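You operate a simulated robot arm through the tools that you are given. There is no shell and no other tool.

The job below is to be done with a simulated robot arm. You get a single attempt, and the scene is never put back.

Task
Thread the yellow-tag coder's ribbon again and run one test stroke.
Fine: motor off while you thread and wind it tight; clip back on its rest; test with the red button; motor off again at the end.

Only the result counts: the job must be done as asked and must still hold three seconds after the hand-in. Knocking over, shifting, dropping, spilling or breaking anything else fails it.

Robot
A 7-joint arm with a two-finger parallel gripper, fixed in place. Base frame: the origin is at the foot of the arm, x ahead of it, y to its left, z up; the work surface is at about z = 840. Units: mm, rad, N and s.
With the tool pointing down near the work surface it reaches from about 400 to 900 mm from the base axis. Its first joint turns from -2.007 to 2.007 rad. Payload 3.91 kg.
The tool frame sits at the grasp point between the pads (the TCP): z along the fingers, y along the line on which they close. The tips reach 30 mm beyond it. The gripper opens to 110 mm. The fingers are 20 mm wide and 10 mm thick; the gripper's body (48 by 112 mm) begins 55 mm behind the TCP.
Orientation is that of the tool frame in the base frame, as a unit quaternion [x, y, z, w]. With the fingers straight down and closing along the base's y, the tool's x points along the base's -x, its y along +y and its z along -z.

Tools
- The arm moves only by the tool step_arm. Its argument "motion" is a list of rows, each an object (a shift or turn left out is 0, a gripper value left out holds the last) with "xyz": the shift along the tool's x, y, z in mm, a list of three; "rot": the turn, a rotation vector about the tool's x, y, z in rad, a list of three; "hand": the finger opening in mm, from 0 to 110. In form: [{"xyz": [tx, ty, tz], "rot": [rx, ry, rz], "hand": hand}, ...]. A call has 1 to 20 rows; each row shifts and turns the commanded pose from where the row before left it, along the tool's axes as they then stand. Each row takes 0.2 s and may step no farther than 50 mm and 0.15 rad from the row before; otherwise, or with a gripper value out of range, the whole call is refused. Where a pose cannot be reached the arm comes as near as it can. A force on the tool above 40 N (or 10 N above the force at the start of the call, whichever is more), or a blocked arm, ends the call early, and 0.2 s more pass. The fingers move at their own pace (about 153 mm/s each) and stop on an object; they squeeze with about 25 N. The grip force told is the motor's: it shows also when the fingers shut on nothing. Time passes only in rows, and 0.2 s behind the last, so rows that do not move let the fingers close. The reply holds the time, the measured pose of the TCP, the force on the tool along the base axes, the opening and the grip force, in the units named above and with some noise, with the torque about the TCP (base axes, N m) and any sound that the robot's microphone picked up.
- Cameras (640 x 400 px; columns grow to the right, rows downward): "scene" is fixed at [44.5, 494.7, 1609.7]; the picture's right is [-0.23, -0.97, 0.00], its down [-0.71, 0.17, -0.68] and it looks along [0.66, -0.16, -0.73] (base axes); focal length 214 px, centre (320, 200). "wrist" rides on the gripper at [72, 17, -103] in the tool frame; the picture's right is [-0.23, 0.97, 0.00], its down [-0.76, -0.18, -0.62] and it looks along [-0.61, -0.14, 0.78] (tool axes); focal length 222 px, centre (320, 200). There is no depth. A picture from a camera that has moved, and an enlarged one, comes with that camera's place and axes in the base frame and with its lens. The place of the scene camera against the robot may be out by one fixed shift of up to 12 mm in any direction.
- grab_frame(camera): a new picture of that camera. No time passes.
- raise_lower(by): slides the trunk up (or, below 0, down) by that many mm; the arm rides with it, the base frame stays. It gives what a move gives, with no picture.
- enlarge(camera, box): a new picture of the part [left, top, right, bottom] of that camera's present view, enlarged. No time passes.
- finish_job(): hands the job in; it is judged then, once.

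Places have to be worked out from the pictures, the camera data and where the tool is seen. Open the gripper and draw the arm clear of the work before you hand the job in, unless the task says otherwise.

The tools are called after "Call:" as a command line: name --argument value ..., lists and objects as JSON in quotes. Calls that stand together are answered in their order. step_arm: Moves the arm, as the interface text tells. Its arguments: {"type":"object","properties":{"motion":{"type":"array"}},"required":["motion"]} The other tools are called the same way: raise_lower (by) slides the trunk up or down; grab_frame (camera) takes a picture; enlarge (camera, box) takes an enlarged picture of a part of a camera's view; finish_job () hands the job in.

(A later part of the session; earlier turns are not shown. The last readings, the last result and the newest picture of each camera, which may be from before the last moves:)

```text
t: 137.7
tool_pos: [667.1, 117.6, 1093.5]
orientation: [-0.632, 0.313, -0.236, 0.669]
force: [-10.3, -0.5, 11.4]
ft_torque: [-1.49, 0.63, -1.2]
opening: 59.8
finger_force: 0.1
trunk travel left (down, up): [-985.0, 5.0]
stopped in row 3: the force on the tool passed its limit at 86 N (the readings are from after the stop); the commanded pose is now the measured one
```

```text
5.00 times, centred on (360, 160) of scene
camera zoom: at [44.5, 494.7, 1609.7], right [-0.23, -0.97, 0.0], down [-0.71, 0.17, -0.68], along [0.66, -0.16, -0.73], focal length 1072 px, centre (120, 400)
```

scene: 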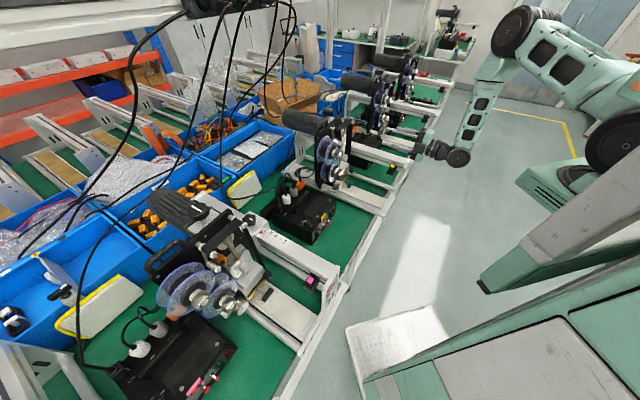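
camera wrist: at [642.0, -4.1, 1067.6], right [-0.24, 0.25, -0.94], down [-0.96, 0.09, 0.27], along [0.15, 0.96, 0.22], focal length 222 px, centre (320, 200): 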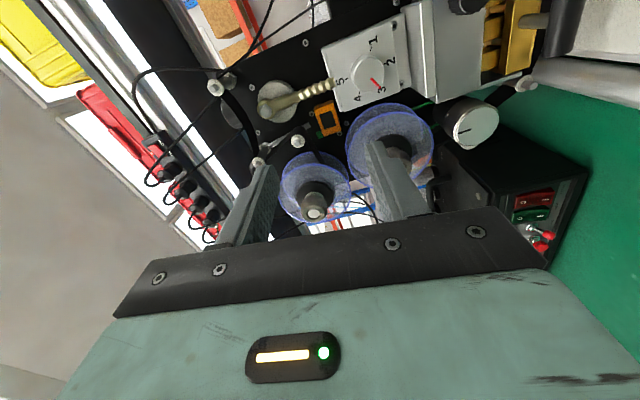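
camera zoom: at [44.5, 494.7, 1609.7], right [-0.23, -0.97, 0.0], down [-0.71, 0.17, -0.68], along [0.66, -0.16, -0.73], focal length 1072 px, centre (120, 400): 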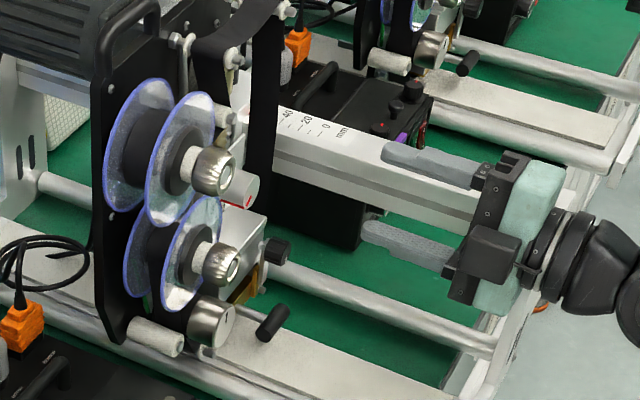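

The wrist camera's housing bumped the top of the end plate, because I swung across too low with the camera on that side. I'll back up and away, then check the coder's position.

Call:
step_arm --motion '[{"xyz": [0, -25, 5]}, {"xyz": [-10, -30, 5]}, {}]'

Call:
enlarge --camera "scene" --box '[240, 90, 420, 260]'

Call:
enlarge --camera "scene" --box '[378, 155, 408, 180]'

Call:
enlarge --camera "scene" --box '[390, 150, 430, 200]'

```text
t: 138.5
tool_pos: [672.8, 128.0, 1148.5]
orientation: [-0.632, 0.315, -0.235, 0.668]
force: [0.4, -0.4, 0.3]
ft_torque: [0.03, -0.04, 0.0]
opening: 60.1
finger_force: 0.2
trunk travel left (down, up): [-985.0, 5.0]
```

```text
2.35 times, centred on (330, 175) of scene
camera zoom: at [44.5, 494.7, 1609.7], right [-0.23, -0.97, 0.0], down [-0.71, 0.17, -0.68], along [0.66, -0.16, -0.73], focal length 505 px, centre (296, 259)
```

zoom: 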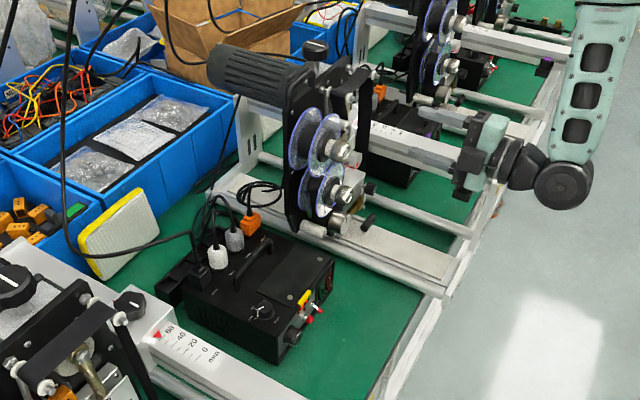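

```text
16.00 times, centred on (393, 168) of scene
camera zoom: at [44.5, 494.7, 1609.7], right [-0.23, -0.97, 0.0], down [-0.71, 0.17, -0.68], along [0.66, -0.16, -0.73], focal length 3432 px, centre (-848, 720)
```

zoom: 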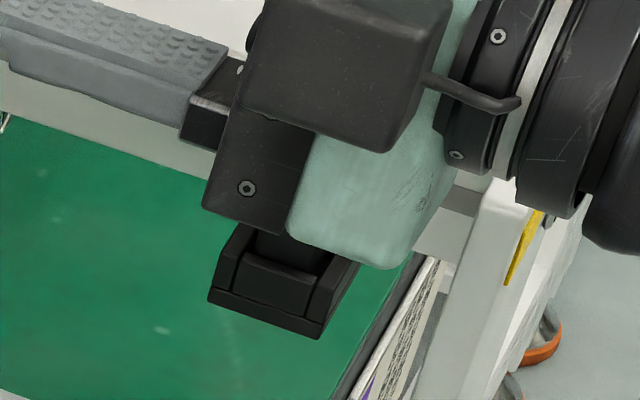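

```text
8.00 times, centred on (410, 175) of scene
camera zoom: at [44.5, 494.7, 1609.7], right [-0.23, -0.97, 0.0], down [-0.71, 0.17, -0.68], along [0.66, -0.16, -0.73], focal length 1716 px, centre (-400, 400)
```

zoom: 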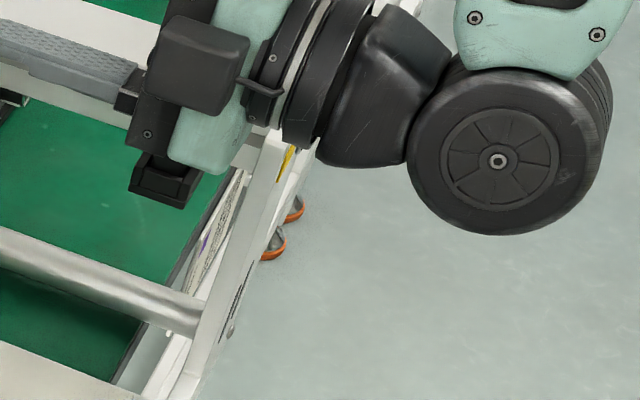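

Everything is unmoved. I'll go left first while staying high, then lower in front of the take-up knob.

Call:
step_arm --motion '[{"rot": [-0.0019, -0.0149, 0]}, {"xyz": [-37, 4.6, 0]}, {"xyz": [-37, 4.6, 0]}, {"xyz": [4.8, 38.4, 5]}, {"xyz": [4.8, 38.4, 10]}, {"xyz": [4.8, 38.4, 10]}, {}]'

Call:
grab_frame --camera "wrist"

Call:
enlarge --camera "scene" --box '[310, 120, 410, 200]'

```text
t: 140.1
tool_pos: [638.9, 197.6, 1032.2]
orientation: [-0.634, 0.309, -0.23, 0.67]
force: [0.0, -0.4, -0.2]
ft_torque: [0.02, -0.03, -0.01]
opening: 60.1
finger_force: 0.0
trunk travel left (down, up): [-985.0, 5.0]
```

```text
taken
camera wrist: at [615.3, 75.4, 1006.1], right [-0.24, 0.25, -0.94], down [-0.96, 0.08, 0.27], along [0.14, 0.97, 0.22], focal length 222 px, centre (320, 200)
```

wrist: 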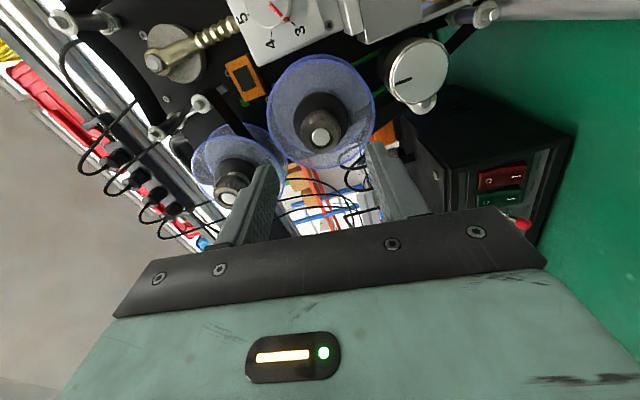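

```text
5.00 times, centred on (360, 160) of scene
camera zoom: at [44.5, 494.7, 1609.7], right [-0.23, -0.97, 0.0], down [-0.71, 0.17, -0.68], along [0.66, -0.16, -0.73], focal length 1072 px, centre (120, 400)
```

zoom: 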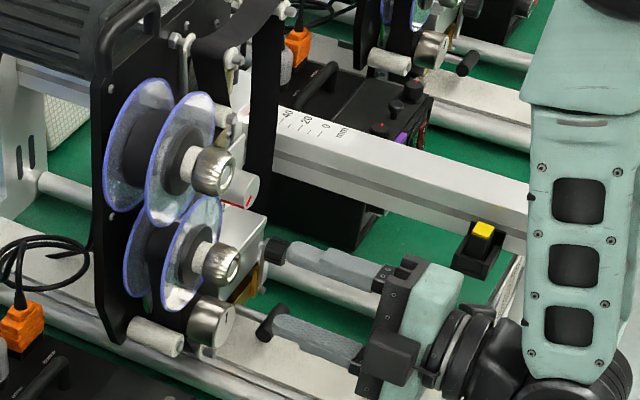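

The tool is lined up in front of the take-up knob. I'll zoom in for its exact centre.

Call:
enlarge --camera "wrist" --box '[250, 40, 410, 180]'

```text
2.86 times, centred on (330, 110) of wrist
camera zoom: at [615.3, 75.4, 1006.1], right [-0.24, 0.25, -0.94], down [-0.96, 0.08, 0.27], along [0.14, 0.97, 0.22], focal length 635 px, centre (291, 457)
```

zoom: 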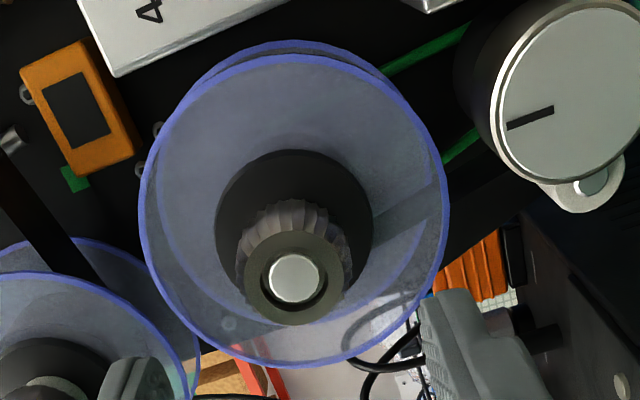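

The knob centre is confirmed at (310.5, 1032.2). The ribbon reaches the hub on its left side, so clockwise turning winds it. I'll advance and close on the knob.

Call:
step_arm --motion '[{"xyz": [-1.5, 0, 20]}, {"xyz": [0, 0, 22]}, {"xyz": [0, 0, 20]}, {}, {"hand": 25}, {}, {}]'

Call:
enlarge --camera "scene" --box '[310, 130, 390, 200]'

Call:
grab_frame --camera "wrist"

```text
t: 141.7
tool_pos: [681.4, 243.0, 1032.6]
orientation: [-0.636, 0.309, -0.23, 0.669]
force: [2.2, 0.9, -4.1]
ft_torque: [-0.23, 0.21, -0.05]
opening: 32.7
finger_force: 24.9
trunk travel left (down, up): [-985.0, 5.0]
```

```text
5.71 times, centred on (350, 165) of scene
camera zoom: at [44.5, 494.7, 1609.7], right [-0.23, -0.97, 0.0], down [-0.71, 0.17, -0.68], along [0.66, -0.16, -0.73], focal length 1226 px, centre (149, 400)
```

zoom: 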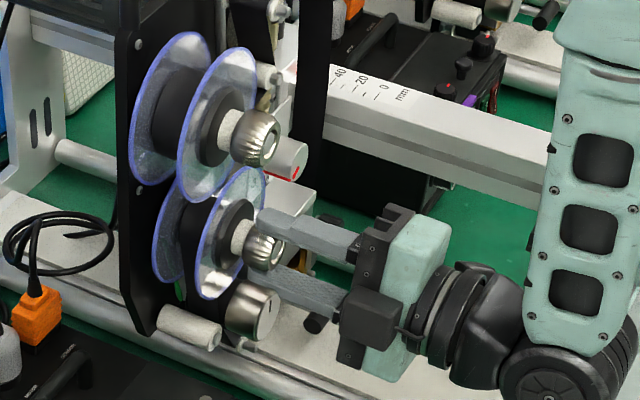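

```text
taken
camera wrist: at [658.0, 120.3, 1006.2], right [-0.24, 0.24, -0.94], down [-0.96, 0.08, 0.27], along [0.14, 0.97, 0.22], focal length 222 px, centre (320, 200)
```

wrist: 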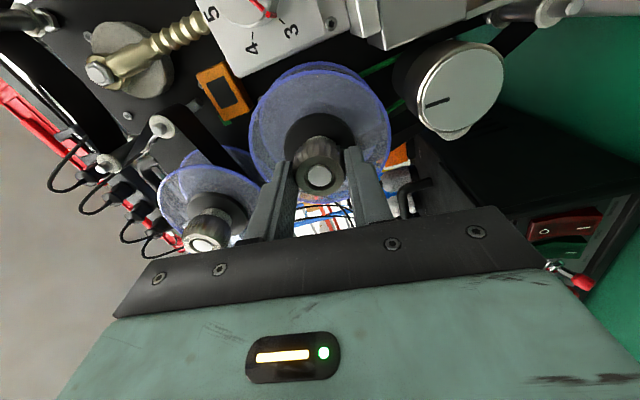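

The knob is gripped (32.7 mm). I'll turn it clockwise by a first 0.75 rad, and check the ribbon and the resistance.

Call:
step_arm --motion '[{"rot": [0, 0, 0.15]}, {"rot": [0, 0, 0.15]}, {"rot": [0, 0, 0.15]}, {"rot": [0, 0, 0.15]}, {"rot": [0, 0, 0.15]}]'

Call:
enlarge --camera "scene" --box '[320, 110, 370, 160]'

Call:
enlarge --camera "wrist" --box '[60, 0, 420, 220]'

```text
t: 142.9
tool_pos: [681.8, 242.3, 1032.4]
orientation: [-0.476, 0.521, 0.032, 0.708]
force: [3.7, -1.2, -5.3]
ft_torque: [-0.24, 0.22, -0.12]
opening: 32.5
finger_force: 25.2
trunk travel left (down, up): [-985.0, 5.0]
```

```text
8.00 times, centred on (345, 135) of scene
camera zoom: at [44.5, 494.7, 1609.7], right [-0.23, -0.97, 0.0], down [-0.71, 0.17, -0.68], along [0.66, -0.16, -0.73], focal length 1716 px, centre (120, 720)
```

zoom: 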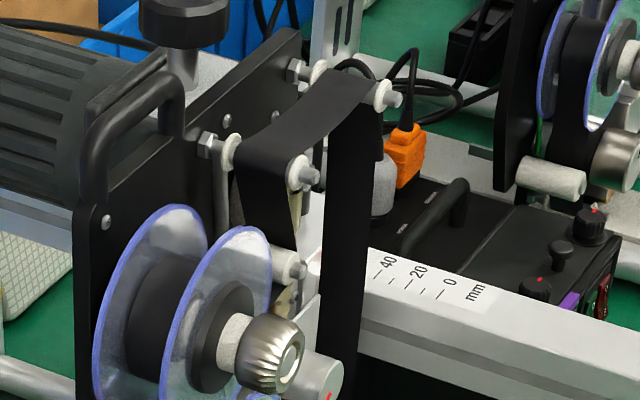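

```text
1.78 times, centred on (240, 110) of wrist
camera zoom: at [632.5, 145.9, 965.7], right [-0.63, 0.63, -0.45], down [-0.69, -0.19, 0.7], along [0.35, 0.75, 0.56], focal length 395 px, centre (462, 360)
```

zoom: 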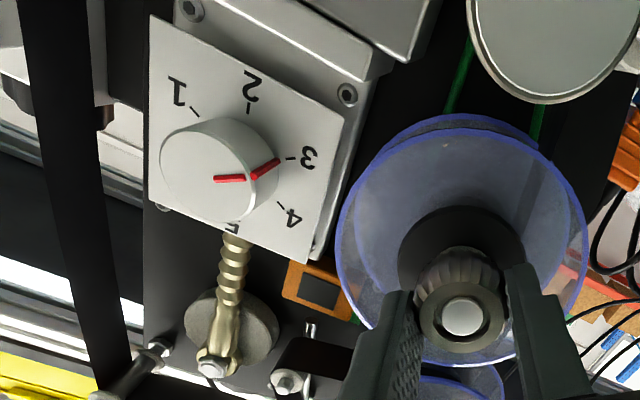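

The sag is only slightly smaller and there is no resistance yet. I'll continue the clockwise stroke.

Call:
step_arm --motion '[{"rot": [0, 0, 0.15]}, {"rot": [0, 0, 0.15]}, {"rot": [0, 0, 0.15]}, {"rot": [0, 0, 0.15]}, {"rot": [0, 0, 0.15]}, {"rot": [0, 0, 0.15]}, {"rot": [0, 0, 0.15]}, {"rot": [0, 0, 0.15]}]'

Call:
enlarge --camera "scene" --box '[320, 110, 370, 160]'

Call:
grab_frame --camera "wrist"

```text
t: 144.7
tool_pos: [682.0, 242.1, 1032.8]
orientation: [-0.1, 0.698, 0.427, 0.566]
force: [2.3, -7.6, -1.8]
ft_torque: [-0.13, 0.09, -0.41]
opening: 32.5
finger_force: 24.9
trunk travel left (down, up): [-985.0, 5.0]
```

```text
8.00 times, centred on (345, 135) of scene
camera zoom: at [44.5, 494.7, 1609.7], right [-0.23, -0.97, 0.0], down [-0.71, 0.17, -0.68], along [0.66, -0.16, -0.73], focal length 1716 px, centre (120, 720)
```

zoom: 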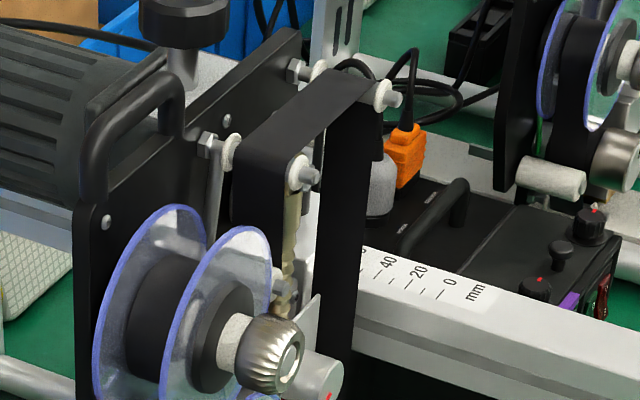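

```text
taken
camera wrist: at [574.2, 204.1, 976.9], right [-0.53, 0.52, 0.67], down [-0.07, -0.81, 0.58], along [0.85, 0.26, 0.47], focal length 222 px, centre (320, 200)
```

wrist: 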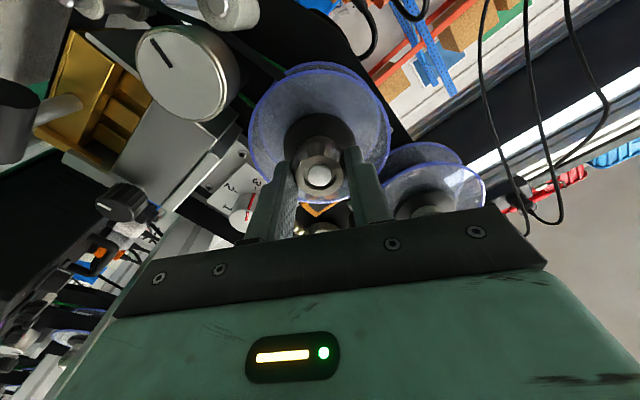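

The A to B span is now straight and the dancer seems to have moved, so tension is coming on. I'll look at the dancer and the other spans.

Call:
enlarge --camera "scene" --box '[330, 120, 355, 150]'

Call:
enlarge --camera "scene" --box '[310, 130, 390, 200]'

Call:
enlarge --camera "wrist" --box '[30, 0, 330, 250]'

```text
13.33 times, centred on (342, 135) of scene
camera zoom: at [44.5, 494.7, 1609.7], right [-0.23, -0.97, 0.0], down [-0.71, 0.17, -0.68], along [0.66, -0.16, -0.73], focal length 2860 px, centre (20, 1067)
```

zoom: 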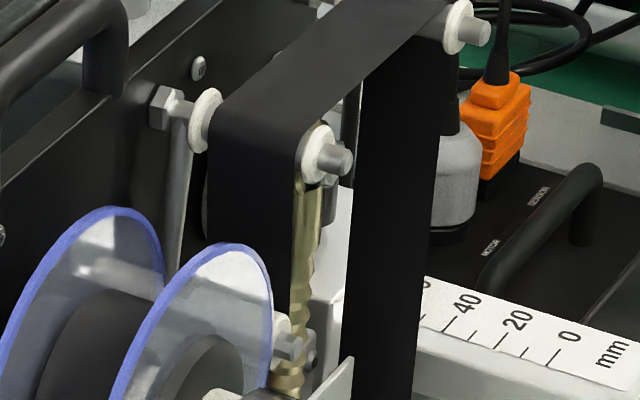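

```text
5.71 times, centred on (350, 165) of scene
camera zoom: at [44.5, 494.7, 1609.7], right [-0.23, -0.97, 0.0], down [-0.71, 0.17, -0.68], along [0.66, -0.16, -0.73], focal length 1226 px, centre (149, 400)
```

zoom: 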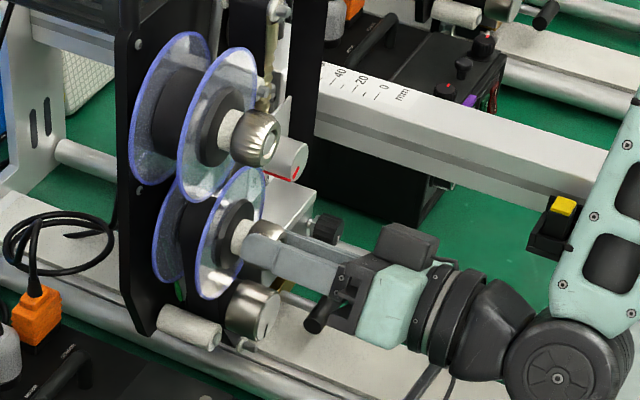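

```text
1.60 times, centred on (180, 125) of wrist
camera zoom: at [574.2, 204.1, 976.9], right [-0.53, 0.52, 0.67], down [-0.07, -0.81, 0.58], along [0.85, 0.26, 0.47], focal length 355 px, centre (544, 320)
```

zoom: 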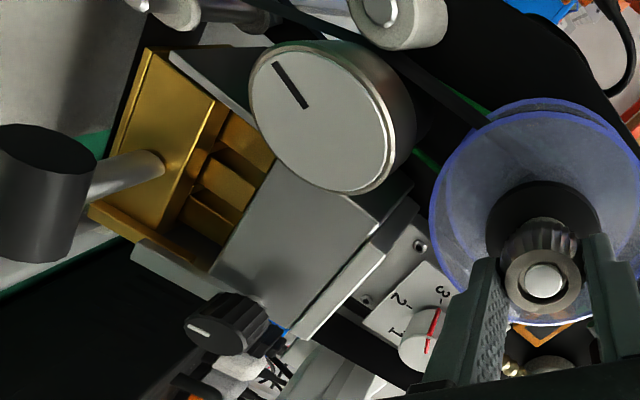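

All spans look taut and the dancer has swung. I'll add a little more turn and watch the resistance.

Call:
step_arm --motion '[{"rot": [0, 0, 0.1]}, {"rot": [0, 0, 0.1]}, {}]'

Call:
enlarge --camera "scene" --box '[325, 110, 365, 150]'

```text
t: 145.5
tool_pos: [681.1, 242.0, 1032.5]
orientation: [-0.029, 0.705, 0.48, 0.522]
force: [6.4, -10.9, -1.4]
ft_torque: [-0.1, 0.12, -0.6]
opening: 32.5
finger_force: 24.9
trunk travel left (down, up): [-985.0, 5.0]
```

```text
10.00 times, centred on (345, 130) of scene
camera zoom: at [44.5, 494.7, 1609.7], right [-0.23, -0.97, 0.0], down [-0.71, 0.17, -0.68], along [0.66, -0.16, -0.73], focal length 2145 px, centre (70, 900)
```

zoom: 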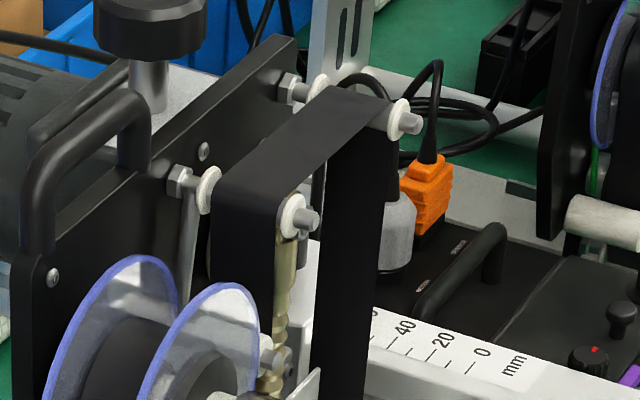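

The ribbon is well taut: the dancer is swung further than on the pink reference. I'll release the knob, back off, and check that the tension holds.

Call:
step_arm --motion '[{"hand": 45}, {"hand": 62}, {}, {"xyz": [0, 0, -30]}, {"xyz": [0, 0, -35]}, {}]'

Call:
enlarge --camera "scene" --box '[325, 110, 365, 150]'

Call:
enlarge --camera "scene" --box '[310, 110, 420, 200]'

Call:
grab_frame --camera "wrist"

```text
t: 146.9
tool_pos: [635.8, 197.9, 1031.8]
orientation: [-0.031, 0.705, 0.48, 0.521]
force: [-0.5, 0.3, 0.0]
ft_torque: [-0.02, -0.01, 0.0]
opening: 62.0
finger_force: 0.1
trunk travel left (down, up): [-985.0, 5.0]
```

```text
10.00 times, centred on (345, 130) of scene
camera zoom: at [44.5, 494.7, 1609.7], right [-0.23, -0.97, 0.0], down [-0.71, 0.17, -0.68], along [0.66, -0.16, -0.73], focal length 2145 px, centre (70, 900)
```

zoom: 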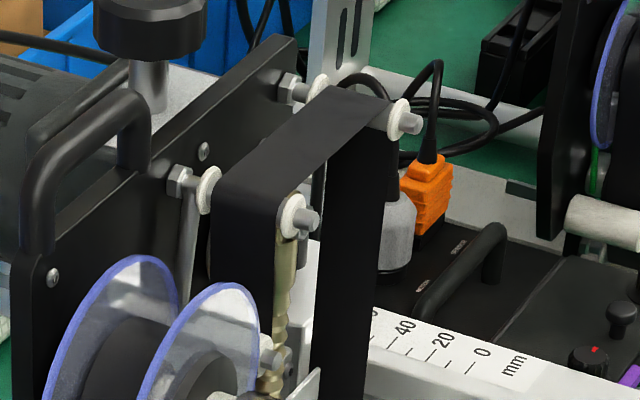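

```text
4.44 times, centred on (365, 155) of scene
camera zoom: at [44.5, 494.7, 1609.7], right [-0.23, -0.97, 0.0], down [-0.71, 0.17, -0.68], along [0.66, -0.16, -0.73], focal length 953 px, centre (120, 400)
```

zoom: 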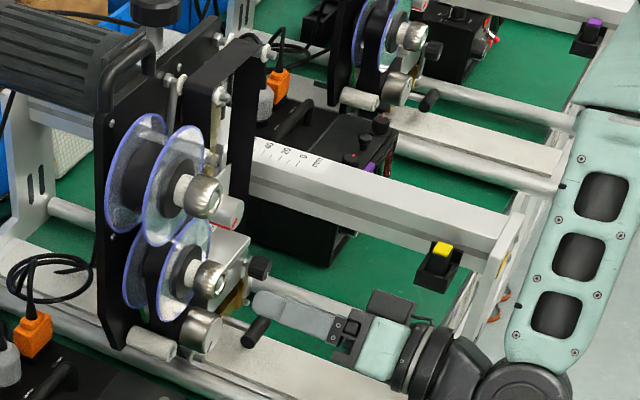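

```text
taken
camera wrist: at [520.4, 166.2, 987.0], right [-0.43, 0.42, 0.8], down [0.0, -0.88, 0.47], along [0.9, 0.2, 0.38], focal length 222 px, centre (320, 200)
```

wrist: 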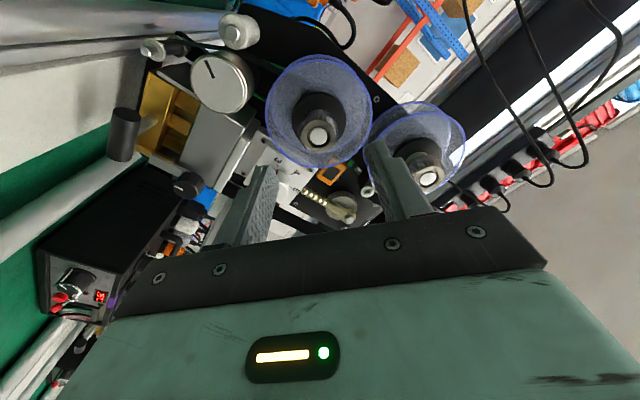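

The tension holds after release. Next comes the test: motor on, TEST once, motor off. I'll retract, roll and pitch the tool back to the 45° pressing posture I used before, with the fingers closed.

Call:
step_arm --motion '[{"xyz": [0, 0, -40]}, {"xyz": [0, 0, -20], "hand": 0}, {"rot": [0, 0, -0.14]}, {"rot": [0, 0, -0.14]}, {"rot": [0, 0, -0.14]}, {"rot": [0, 0, -0.14]}, {"rot": [0, 0, -0.14]}, {"rot": [0, 0.131, 0]}, {"rot": [0, 0.131, 0]}, {"rot": [0, 0.131, 0]}, {"rot": [0, 0.131, 0]}, {"rot": [0, 0.131, 0]}, {"rot": [0, 0.131, 0]}, {}]'

Call:
grab_frame --camera "wrist"

Call:
grab_frame --camera "scene"

```text
t: 149.9
tool_pos: [593.5, 154.9, 1032.6]
orientation: [-0.354, 0.853, 0.146, 0.354]
force: [0.2, 0.6, 0.7]
ft_torque: [0.04, 0.02, -0.01]
opening: 0.1
finger_force: 25.1
trunk travel left (down, up): [-985.0, 5.0]
```

```text
taken
camera wrist: at [493.4, 78.1, 1054.1], right [-0.58, 0.8, 0.16], down [0.19, -0.06, 0.98], along [0.79, 0.6, -0.12], focal length 222 px, centre (320, 200)
```

wrist: 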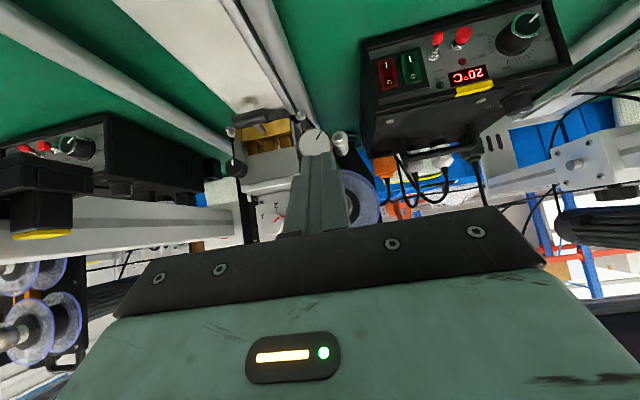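

```text
taken
```

scene: 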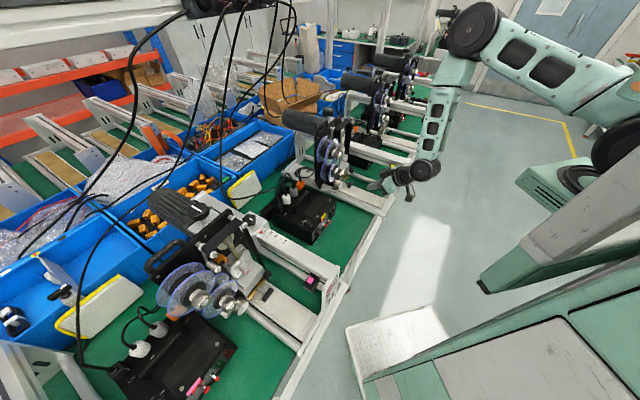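

I'm back in the pressing orientation. I'll move in front of the MOTOR rocker, staying about 35 mm short.

Call:
step_arm --motion '[{"xyz": [0, 41.5, 0]}, {"xyz": [0, 41.5, 0]}, {"xyz": [13.2, 0, 34.4]}, {"xyz": [13.2, 0, 34.4]}, {"xyz": [13.2, 0, 34.4]}, {"xyz": [13.2, 0, 34.4]}, {}]'

Call:
grab_frame --camera "wrist"

Call:
enlarge --camera "wrist" --box '[260, 40, 440, 200]'

Call:
enlarge --camera "scene" --box '[310, 185, 370, 225]'

```text
t: 151.5
tool_pos: [576.6, 256.0, 898.2]
orientation: [-0.354, 0.853, 0.147, 0.355]
force: [-0.1, -0.1, 0.2]
ft_torque: [0.01, -0.01, 0.0]
opening: 0.1
finger_force: 25.7
trunk travel left (down, up): [-985.0, 5.0]
```

```text
taken
camera wrist: at [476.4, 179.3, 919.3], right [-0.58, 0.8, 0.16], down [0.19, -0.06, 0.98], along [0.79, 0.6, -0.12], focal length 222 px, centre (320, 200)
```

wrist: 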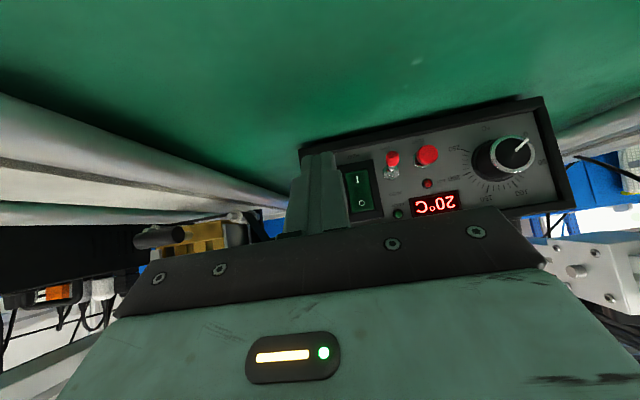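

```text
2.50 times, centred on (350, 120) of wrist
camera zoom: at [476.4, 179.3, 919.3], right [-0.58, 0.8, 0.16], down [0.19, -0.06, 0.98], along [0.79, 0.6, -0.12], focal length 555 px, centre (245, 400)
```

zoom: 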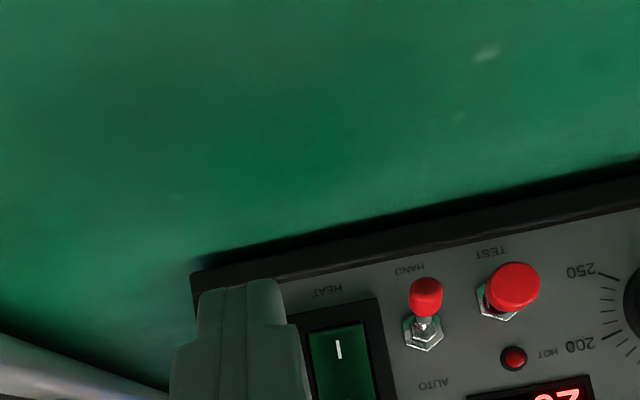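

```text
10.00 times, centred on (340, 205) of scene
camera zoom: at [44.5, 494.7, 1609.7], right [-0.23, -0.97, 0.0], down [-0.71, 0.17, -0.68], along [0.66, -0.16, -0.73], focal length 2145 px, centre (120, 150)
```

zoom: 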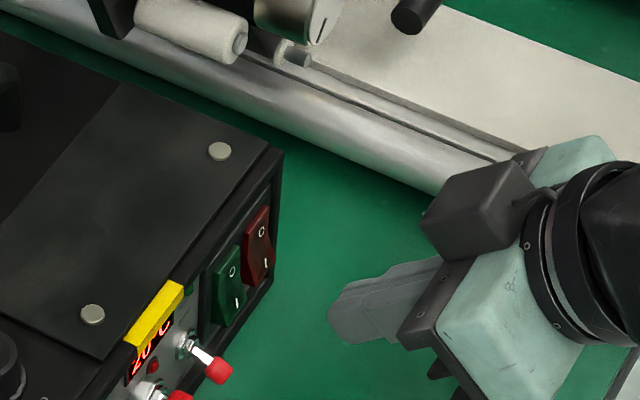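

The rocker shows I (lower half) protruding, as expected with the motor off, and the fingertips are lined up with it. I'll approach, then push in small steps.

Call:
step_arm --motion '[{"xyz": [-10.6, -0.3, 10.6]}, {"xyz": [-10.6, 0, 10.6]}, {}]'

Call:
step_arm --motion '[{"xyz": [-1.4, 0, 1.4]}]'

```text
t: 152.3
tool_pos: [597.0, 277.2, 898.0]
orientation: [-0.355, 0.853, 0.148, 0.355]
force: [0.3, -0.7, -0.1]
ft_torque: [0.02, -0.03, -0.01]
opening: 0.1
finger_force: 24.6
trunk travel left (down, up): [-985.0, 5.0]
```

```text
t: 152.7
tool_pos: [598.8, 277.6, 898.1]
orientation: [-0.354, 0.853, 0.146, 0.354]
force: [-0.8, 0.5, -0.2]
ft_torque: [-0.01, -0.01, -0.01]
opening: 0.0
finger_force: 25.0
trunk travel left (down, up): [-985.0, 5.0]
```

No contact yet. I'll continue in 2 mm steps.

Call:
step_arm --motion '[{"xyz": [-1.4, 0, 1.4]}]'

Call:
step_arm --motion '[{"xyz": [-1.1, 0, 1.1]}]'

```text
t: 153.1
tool_pos: [600.0, 279.9, 898.0]
orientation: [-0.353, 0.853, 0.147, 0.356]
force: [0.5, 0.4, 0.7]
ft_torque: [-0.04, 0.04, 0.0]
opening: 0.0
finger_force: 25.1
trunk travel left (down, up): [-985.0, 5.0]
heard: click
```

```text
t: 153.5
tool_pos: [602.0, 280.4, 898.7]
orientation: [-0.354, 0.853, 0.147, 0.354]
force: [-3.0, -2.7, 0.1]
ft_torque: [-0.02, 0.02, -0.01]
opening: 0.2
finger_force: 25.6
trunk travel left (down, up): [-985.0, 5.0]
```

Click: the motor should be on now. I'll back off gently and check the lamp.

Call:
step_arm --motion '[{"xyz": [14, 0, -14]}, {"xyz": [18, 0, -18]}, {}]'

Call:
enlarge --camera "scene" --box '[310, 185, 370, 225]'

Call:
enlarge --camera "scene" --box '[310, 110, 420, 200]'

```text
t: 154.3
tool_pos: [568.7, 247.7, 897.6]
orientation: [-0.354, 0.853, 0.148, 0.355]
force: [-0.3, 0.5, -0.1]
ft_torque: [0.01, -0.01, 0.0]
opening: 0.1
finger_force: 25.0
trunk travel left (down, up): [-985.0, 5.0]
```

```text
10.00 times, centred on (340, 205) of scene
camera zoom: at [44.5, 494.7, 1609.7], right [-0.23, -0.97, 0.0], down [-0.71, 0.17, -0.68], along [0.66, -0.16, -0.73], focal length 2145 px, centre (120, 150)
```

zoom: 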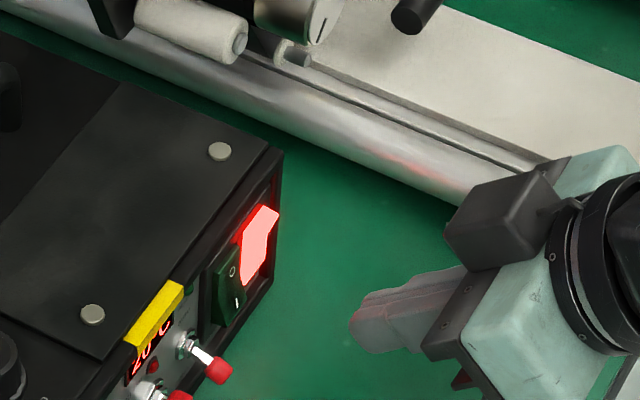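

```text
4.44 times, centred on (365, 155) of scene
camera zoom: at [44.5, 494.7, 1609.7], right [-0.23, -0.97, 0.0], down [-0.71, 0.17, -0.68], along [0.66, -0.16, -0.73], focal length 953 px, centre (120, 400)
```

zoom: 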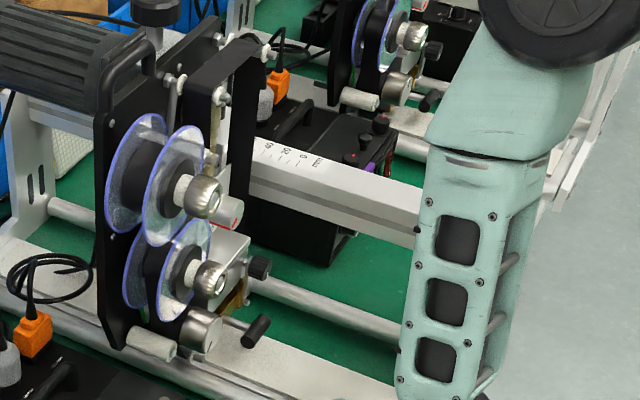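

The MOTOR lamp is lit and the ribbon is still taut. Now I'll move left in front of the red TEST button (e ≈ 144.7, z ≈ 876).

Call:
step_arm --motion '[{"xyz": [0, 41, 0]}, {"xyz": [5.4, 41, 5.4]}, {}]'

Call:
enlarge --camera "wrist" --box '[220, 40, 440, 220]'

Call:
enlarge --camera "scene" --box '[300, 190, 360, 230]'

```text
t: 155.1
tool_pos: [512.5, 306.2, 887.8]
orientation: [-0.355, 0.853, 0.147, 0.354]
force: [-0.5, 0.2, 0.8]
ft_torque: [-0.03, 0.04, 0.0]
opening: 0.1
finger_force: 25.0
trunk travel left (down, up): [-985.0, 5.0]
```

```text
2.22 times, centred on (330, 130) of wrist
camera zoom: at [412.2, 230.3, 909.4], right [-0.58, 0.8, 0.16], down [0.19, -0.06, 0.98], along [0.79, 0.6, -0.12], focal length 494 px, centre (298, 356)
```

zoom: 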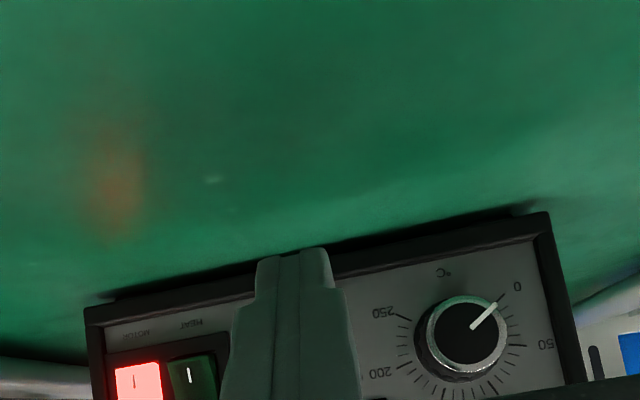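

```text
10.00 times, centred on (330, 210) of scene
camera zoom: at [44.5, 494.7, 1609.7], right [-0.23, -0.97, 0.0], down [-0.71, 0.17, -0.68], along [0.66, -0.16, -0.73], focal length 2145 px, centre (220, 100)
```

zoom: 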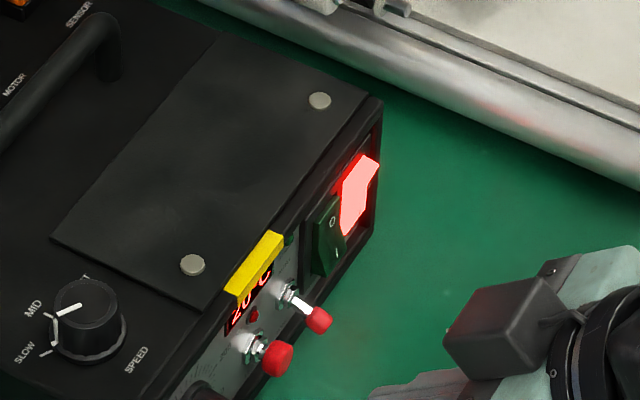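

The fingertips are directly in front of the TEST button and clear of the toggle. I'll approach, then press in small steps.

Call:
step_arm --motion '[{"xyz": [-10, 1.2, 7.5]}, {"xyz": [-8.5, 0, 8.5]}, {}]'

Call:
enlarge --camera "scene" --box '[305, 195, 345, 225]'

```text
t: 155.9
tool_pos: [527.2, 324.6, 890.8]
orientation: [-0.354, 0.852, 0.147, 0.355]
force: [0.8, 0.3, 0.3]
ft_torque: [-0.02, -0.02, 0.01]
opening: 0.2
finger_force: 25.2
trunk travel left (down, up): [-985.0, 5.0]
```

```text
13.33 times, centred on (325, 210) of scene
camera zoom: at [44.5, 494.7, 1609.7], right [-0.23, -0.97, 0.0], down [-0.71, 0.17, -0.68], along [0.66, -0.16, -0.73], focal length 2860 px, centre (253, 67)
```

zoom: 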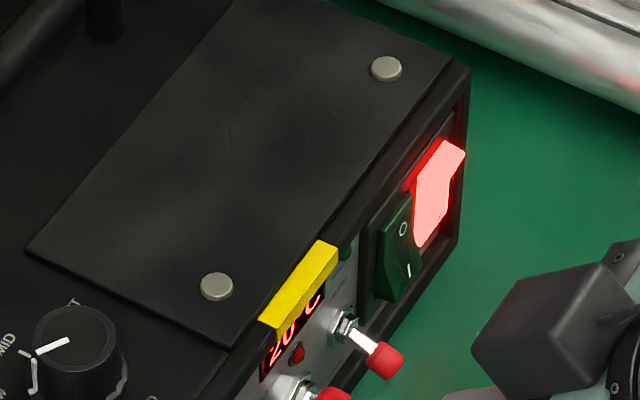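

I'll check the gap between the fingertip and the button in the scene view.

Call:
enlarge --camera "scene" --box '[315, 210, 355, 240]'

Call:
enlarge --camera "wrist" --box '[240, 60, 440, 220]'

```text
13.33 times, centred on (335, 225) of scene
camera zoom: at [44.5, 494.7, 1609.7], right [-0.23, -0.97, 0.0], down [-0.71, 0.17, -0.68], along [0.66, -0.16, -0.73], focal length 2860 px, centre (120, -133)
```

zoom: 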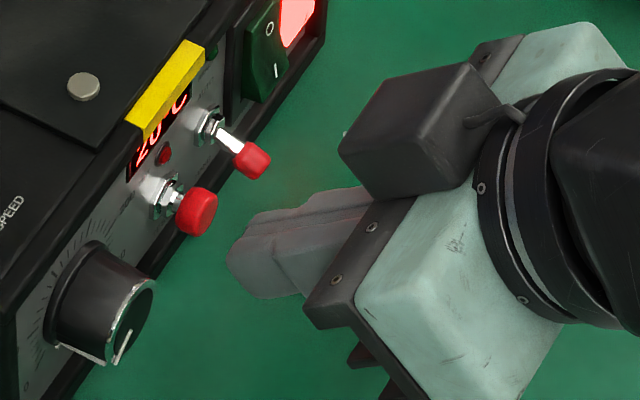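

```text
2.50 times, centred on (340, 140) of wrist
camera zoom: at [428.9, 248.3, 912.2], right [-0.58, 0.8, 0.16], down [0.19, -0.06, 0.98], along [0.79, 0.6, -0.12], focal length 555 px, centre (270, 350)
```

zoom: 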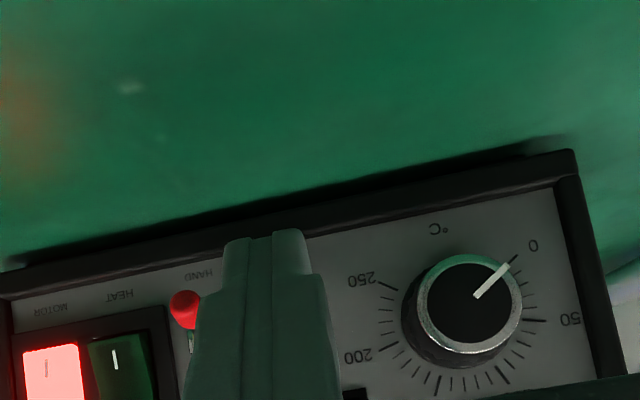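

The fingertip lines up with the button's axis, about 12–15 mm away. I'll move closer, then press step by step, listening for the stroke.

Call:
step_arm --motion '[{"xyz": [-4.9, -0.5, 4.9]}, {}]'

Call:
step_arm --motion '[{"xyz": [-1.4, 0, 1.4]}]'

Call:
step_arm --motion '[{"xyz": [-1.4, 0, 1.4]}]'

```text
t: 156.5
tool_pos: [533.8, 329.2, 892.0]
orientation: [-0.354, 0.853, 0.147, 0.354]
force: [0.8, -0.2, 0.2]
ft_torque: [-0.02, 0.01, 0.02]
opening: 0.0
finger_force: 24.1
trunk travel left (down, up): [-985.0, 5.0]
```

```text
t: 156.9
tool_pos: [534.7, 330.5, 891.5]
orientation: [-0.354, 0.853, 0.148, 0.355]
force: [0.5, -0.4, -0.1]
ft_torque: [-0.03, -0.01, 0.03]
opening: 0.0
finger_force: 25.3
trunk travel left (down, up): [-985.0, 5.0]
```

```text
t: 157.3
tool_pos: [536.3, 332.4, 891.1]
orientation: [-0.355, 0.853, 0.148, 0.354]
force: [-0.6, -0.3, 0.0]
ft_torque: [0.0, -0.02, -0.01]
opening: 0.0
finger_force: 25.2
trunk travel left (down, up): [-985.0, 5.0]
```

No contact yet, so I'll continue.

Call:
step_arm --motion '[{"xyz": [-1.4, 0, 1.4]}]'

Call:
step_arm --motion '[{"xyz": [-1.1, 0, 1.1]}]'

```text
t: 157.7
tool_pos: [537.3, 332.5, 892.5]
orientation: [-0.354, 0.853, 0.147, 0.355]
force: [-2.0, -0.8, -0.4]
ft_torque: [-0.02, 0.02, 0.03]
opening: 0.1
finger_force: 24.8
trunk travel left (down, up): [-985.0, 5.0]
heard: click
```

```text
t: 158.1
tool_pos: [538.6, 334.2, 890.7]
orientation: [-0.354, 0.853, 0.147, 0.354]
force: [-4.2, -0.1, 0.5]
ft_torque: [-0.02, 0.05, 0.05]
opening: 0.1
finger_force: 24.7
trunk travel left (down, up): [-985.0, 5.0]
```

Click: the TEST button was pressed once. I'll back off straight and watch and listen for the stroke.

Call:
step_arm --motion '[{"xyz": [5, 0, -5]}, {"xyz": [14, 0, -14]}, {"xyz": [14, 0, -14]}, {}, {}]'

Call:
enlarge --camera "scene" --box '[310, 110, 420, 200]'

Call:
enlarge --camera "scene" --box '[300, 190, 360, 230]'

```text
t: 159.3
tool_pos: [505.6, 300.6, 891.6]
orientation: [-0.355, 0.853, 0.147, 0.354]
force: [-0.2, 0.3, -0.2]
ft_torque: [0.02, 0.0, 0.01]
opening: 0.2
finger_force: 25.1
trunk travel left (down, up): [-985.0, 5.0]
```

```text
4.44 times, centred on (365, 155) of scene
camera zoom: at [44.5, 494.7, 1609.7], right [-0.23, -0.97, 0.0], down [-0.71, 0.17, -0.68], along [0.66, -0.16, -0.73], focal length 953 px, centre (120, 400)
```

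zoom: 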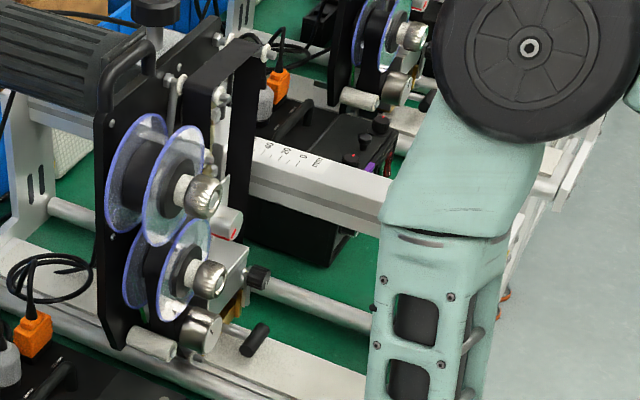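

```text
10.00 times, centred on (330, 210) of scene
camera zoom: at [44.5, 494.7, 1609.7], right [-0.23, -0.97, 0.0], down [-0.71, 0.17, -0.68], along [0.66, -0.16, -0.73], focal length 2145 px, centre (220, 100)
```

zoom: 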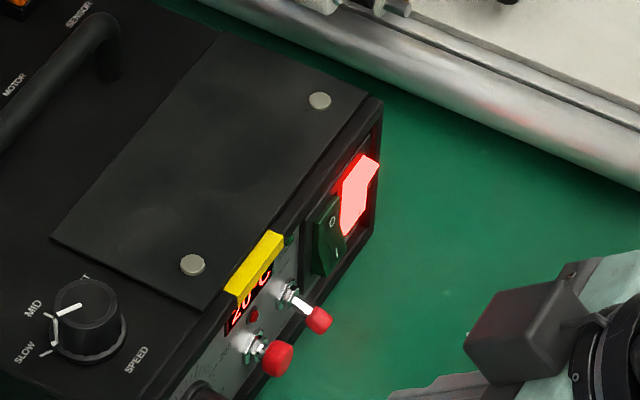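

The head and T-handle are lower than before, so the stroke is running. I'll wait while watching it complete.

Call:
step_arm --motion '[{}, {}, {}, {}, {}]'

Call:
enlarge --camera "scene" --box '[310, 110, 420, 200]'

Call:
step_arm --motion '[{}, {}, {}, {}, {}]'

Call:
enlarge --camera "scene" --box '[310, 110, 420, 200]'

```text
t: 160.5
tool_pos: [506.2, 301.2, 891.5]
orientation: [-0.354, 0.853, 0.147, 0.355]
force: [0.0, 0.7, 0.0]
ft_torque: [-0.05, 0.03, 0.01]
opening: 0.0
finger_force: 25.5
trunk travel left (down, up): [-985.0, 5.0]
```

```text
4.44 times, centred on (365, 155) of scene
camera zoom: at [44.5, 494.7, 1609.7], right [-0.23, -0.97, 0.0], down [-0.71, 0.17, -0.68], along [0.66, -0.16, -0.73], focal length 953 px, centre (120, 400)
```

zoom: 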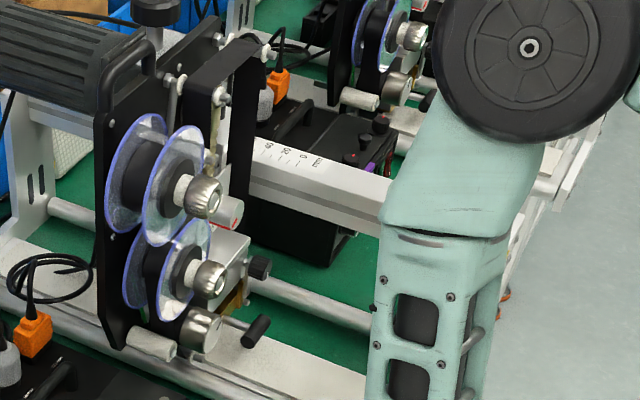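

```text
t: 161.7
tool_pos: [504.4, 301.2, 891.9]
orientation: [-0.354, 0.853, 0.147, 0.355]
force: [-0.2, -1.0, -0.7]
ft_torque: [-0.01, 0.02, 0.01]
opening: 0.2
finger_force: 24.4
trunk travel left (down, up): [-985.0, 5.0]
```

```text
4.44 times, centred on (365, 155) of scene
camera zoom: at [44.5, 494.7, 1609.7], right [-0.23, -0.97, 0.0], down [-0.71, 0.17, -0.68], along [0.66, -0.16, -0.73], focal length 953 px, centre (120, 400)
```

zoom: 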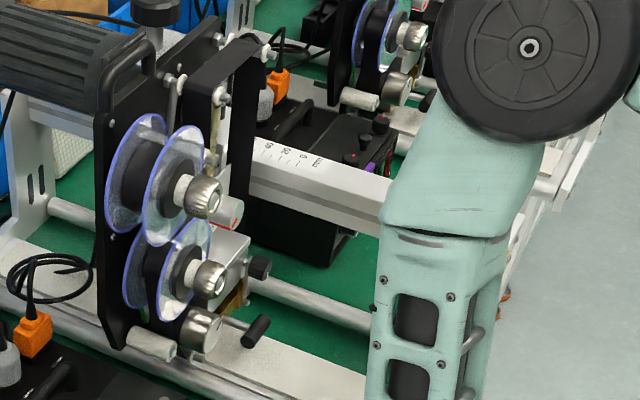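

The stroke finished: the head is back up and the ribbon is still taut. Now I'll switch the motor off by moving back in front of the MOTOR rocker's O half.

Call:
step_arm --motion '[{"xyz": [-10, -41.7, -10]}, {"xyz": [-9.2, -41.7, -9.2]}, {"xyz": [-14, 0, 14]}, {}]'

Call:
enlarge --camera "scene" --box '[310, 185, 370, 225]'

Call:
enlarge --camera "wrist" --box '[260, 60, 420, 200]'

```text
t: 162.7
tool_pos: [578.7, 257.0, 920.0]
orientation: [-0.355, 0.853, 0.147, 0.354]
force: [1.0, -0.3, 0.5]
ft_torque: [0.0, -0.01, 0.01]
opening: 0.0
finger_force: 24.9
trunk travel left (down, up): [-985.0, 5.0]
```

```text
10.00 times, centred on (340, 205) of scene
camera zoom: at [44.5, 494.7, 1609.7], right [-0.23, -0.97, 0.0], down [-0.71, 0.17, -0.68], along [0.66, -0.16, -0.73], focal length 2145 px, centre (120, 150)
```

zoom: 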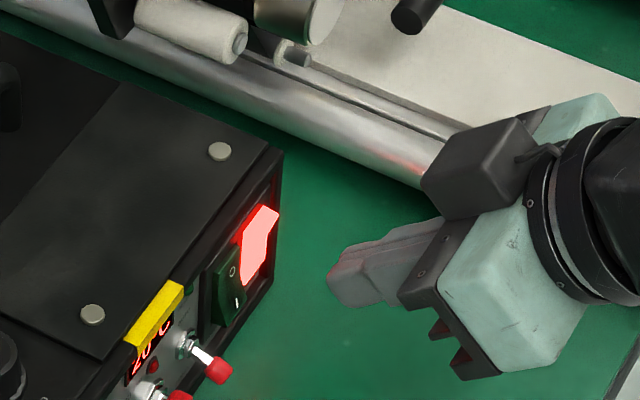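

```text
2.86 times, centred on (340, 130) of wrist
camera zoom: at [479.2, 180.2, 940.7], right [-0.58, 0.8, 0.16], down [0.19, -0.06, 0.98], along [0.79, 0.6, -0.12], focal length 635 px, centre (263, 400)
```

zoom: 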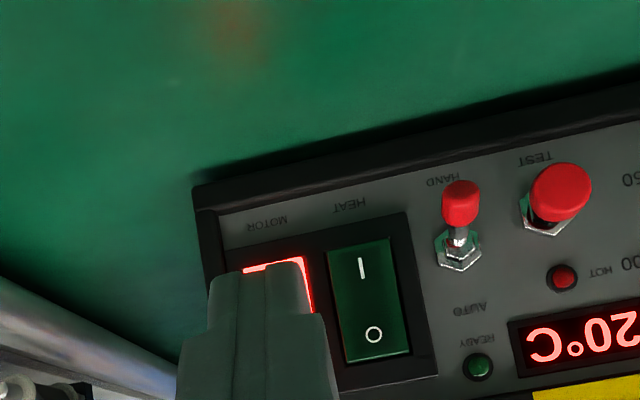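

The fingertip is lined up with the O half of MOTOR, about 30 mm away. I'll approach and press in small steps until it clicks.

Call:
step_arm --motion '[{"xyz": [-10, 0, 10]}, {"xyz": [-8.5, 0, 8.5]}, {}]'

Call:
step_arm --motion '[{"xyz": [-1.4, 0, 1.4]}]'

Call:
step_arm --motion '[{"xyz": [-1.1, 0, 1.1]}]'

```text
t: 163.5
tool_pos: [596.5, 275.8, 918.3]
orientation: [-0.354, 0.853, 0.148, 0.354]
force: [-0.3, 0.8, 0.3]
ft_torque: [-0.01, -0.02, -0.01]
opening: 0.3
finger_force: 25.2
trunk travel left (down, up): [-985.0, 5.0]
```

```text
t: 163.9
tool_pos: [599.2, 275.7, 919.0]
orientation: [-0.354, 0.853, 0.146, 0.354]
force: [-0.1, -0.1, -0.4]
ft_torque: [0.0, -0.02, 0.01]
opening: 0.0
finger_force: 25.1
trunk travel left (down, up): [-985.0, 5.0]
```

```text
t: 164.3
tool_pos: [599.3, 277.3, 919.4]
orientation: [-0.355, 0.853, 0.148, 0.354]
force: [-0.8, -1.3, -0.1]
ft_torque: [0.0, -0.01, 0.02]
opening: 0.0
finger_force: 25.2
trunk travel left (down, up): [-985.0, 5.0]
```

No click yet, so I'll continue in small steps.

Call:
step_arm --motion '[{"xyz": [-1.1, 0, 1.1]}]'

Call:
step_arm --motion '[{"xyz": [-1.1, 0, 1.1]}]'

```text
t: 164.7
tool_pos: [601.6, 278.6, 919.4]
orientation: [-0.354, 0.853, 0.147, 0.355]
force: [0.3, 0.1, 0.1]
ft_torque: [-0.01, -0.01, -0.01]
opening: 0.1
finger_force: 25.2
trunk travel left (down, up): [-985.0, 5.0]
heard: click
```

```text
t: 165.1
tool_pos: [601.8, 279.2, 920.0]
orientation: [-0.354, 0.853, 0.147, 0.355]
force: [-0.2, -0.3, -0.2]
ft_torque: [-0.03, 0.01, 0.02]
opening: 0.0
finger_force: 24.8
trunk travel left (down, up): [-985.0, 5.0]
```

Click: the motor should be off. I'll back away and verify the lamp, the ribbon, the clip and the box.

Call:
step_arm --motion '[{"xyz": [14, 0, -14]}, {"xyz": [28, 0, -28]}, {"xyz": [0, 0, -45]}, {"xyz": [-20, 0, -35], "hand": 40}, {"xyz": [-20, 0, -35]}, {}]'

Call:
enlarge --camera "scene" --box '[300, 185, 360, 230]'

Call:
enlarge --camera "scene" --box '[310, 110, 420, 200]'

Call:
grab_frame --camera "scene"

```text
t: 166.5
tool_pos: [522.6, 200.1, 1029.7]
orientation: [-0.354, 0.852, 0.148, 0.355]
force: [0.9, -0.1, 0.9]
ft_torque: [0.0, 0.0, -0.01]
opening: 40.0
finger_force: 0.1
trunk travel left (down, up): [-985.0, 5.0]
```

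```text
8.89 times, centred on (330, 208) of scene
camera zoom: at [44.5, 494.7, 1609.7], right [-0.23, -0.97, 0.0], down [-0.71, 0.17, -0.68], along [0.66, -0.16, -0.73], focal length 1906 px, centre (231, 133)
```

zoom: 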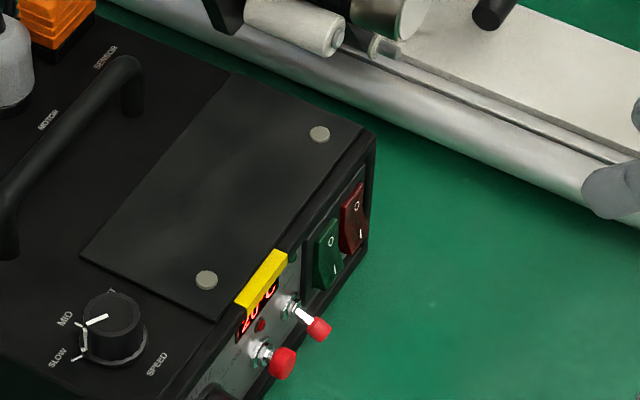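

```text
4.44 times, centred on (365, 155) of scene
camera zoom: at [44.5, 494.7, 1609.7], right [-0.23, -0.97, 0.0], down [-0.71, 0.17, -0.68], along [0.66, -0.16, -0.73], focal length 953 px, centre (120, 400)
```

zoom: 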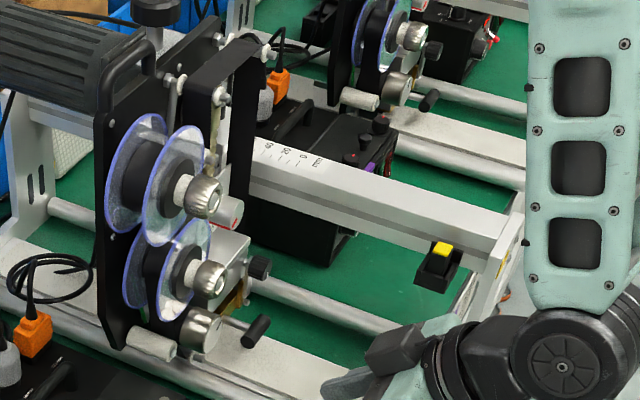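

```text
taken
```

scene: 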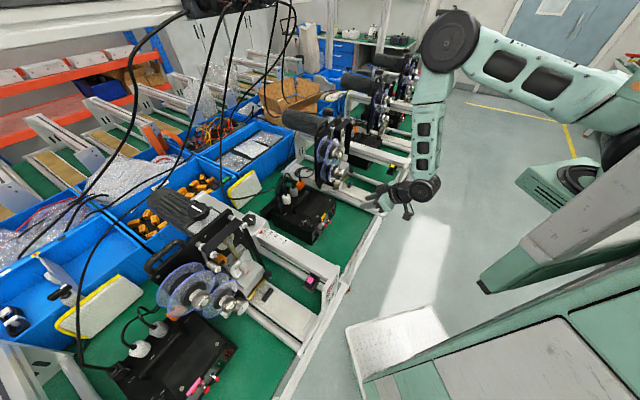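

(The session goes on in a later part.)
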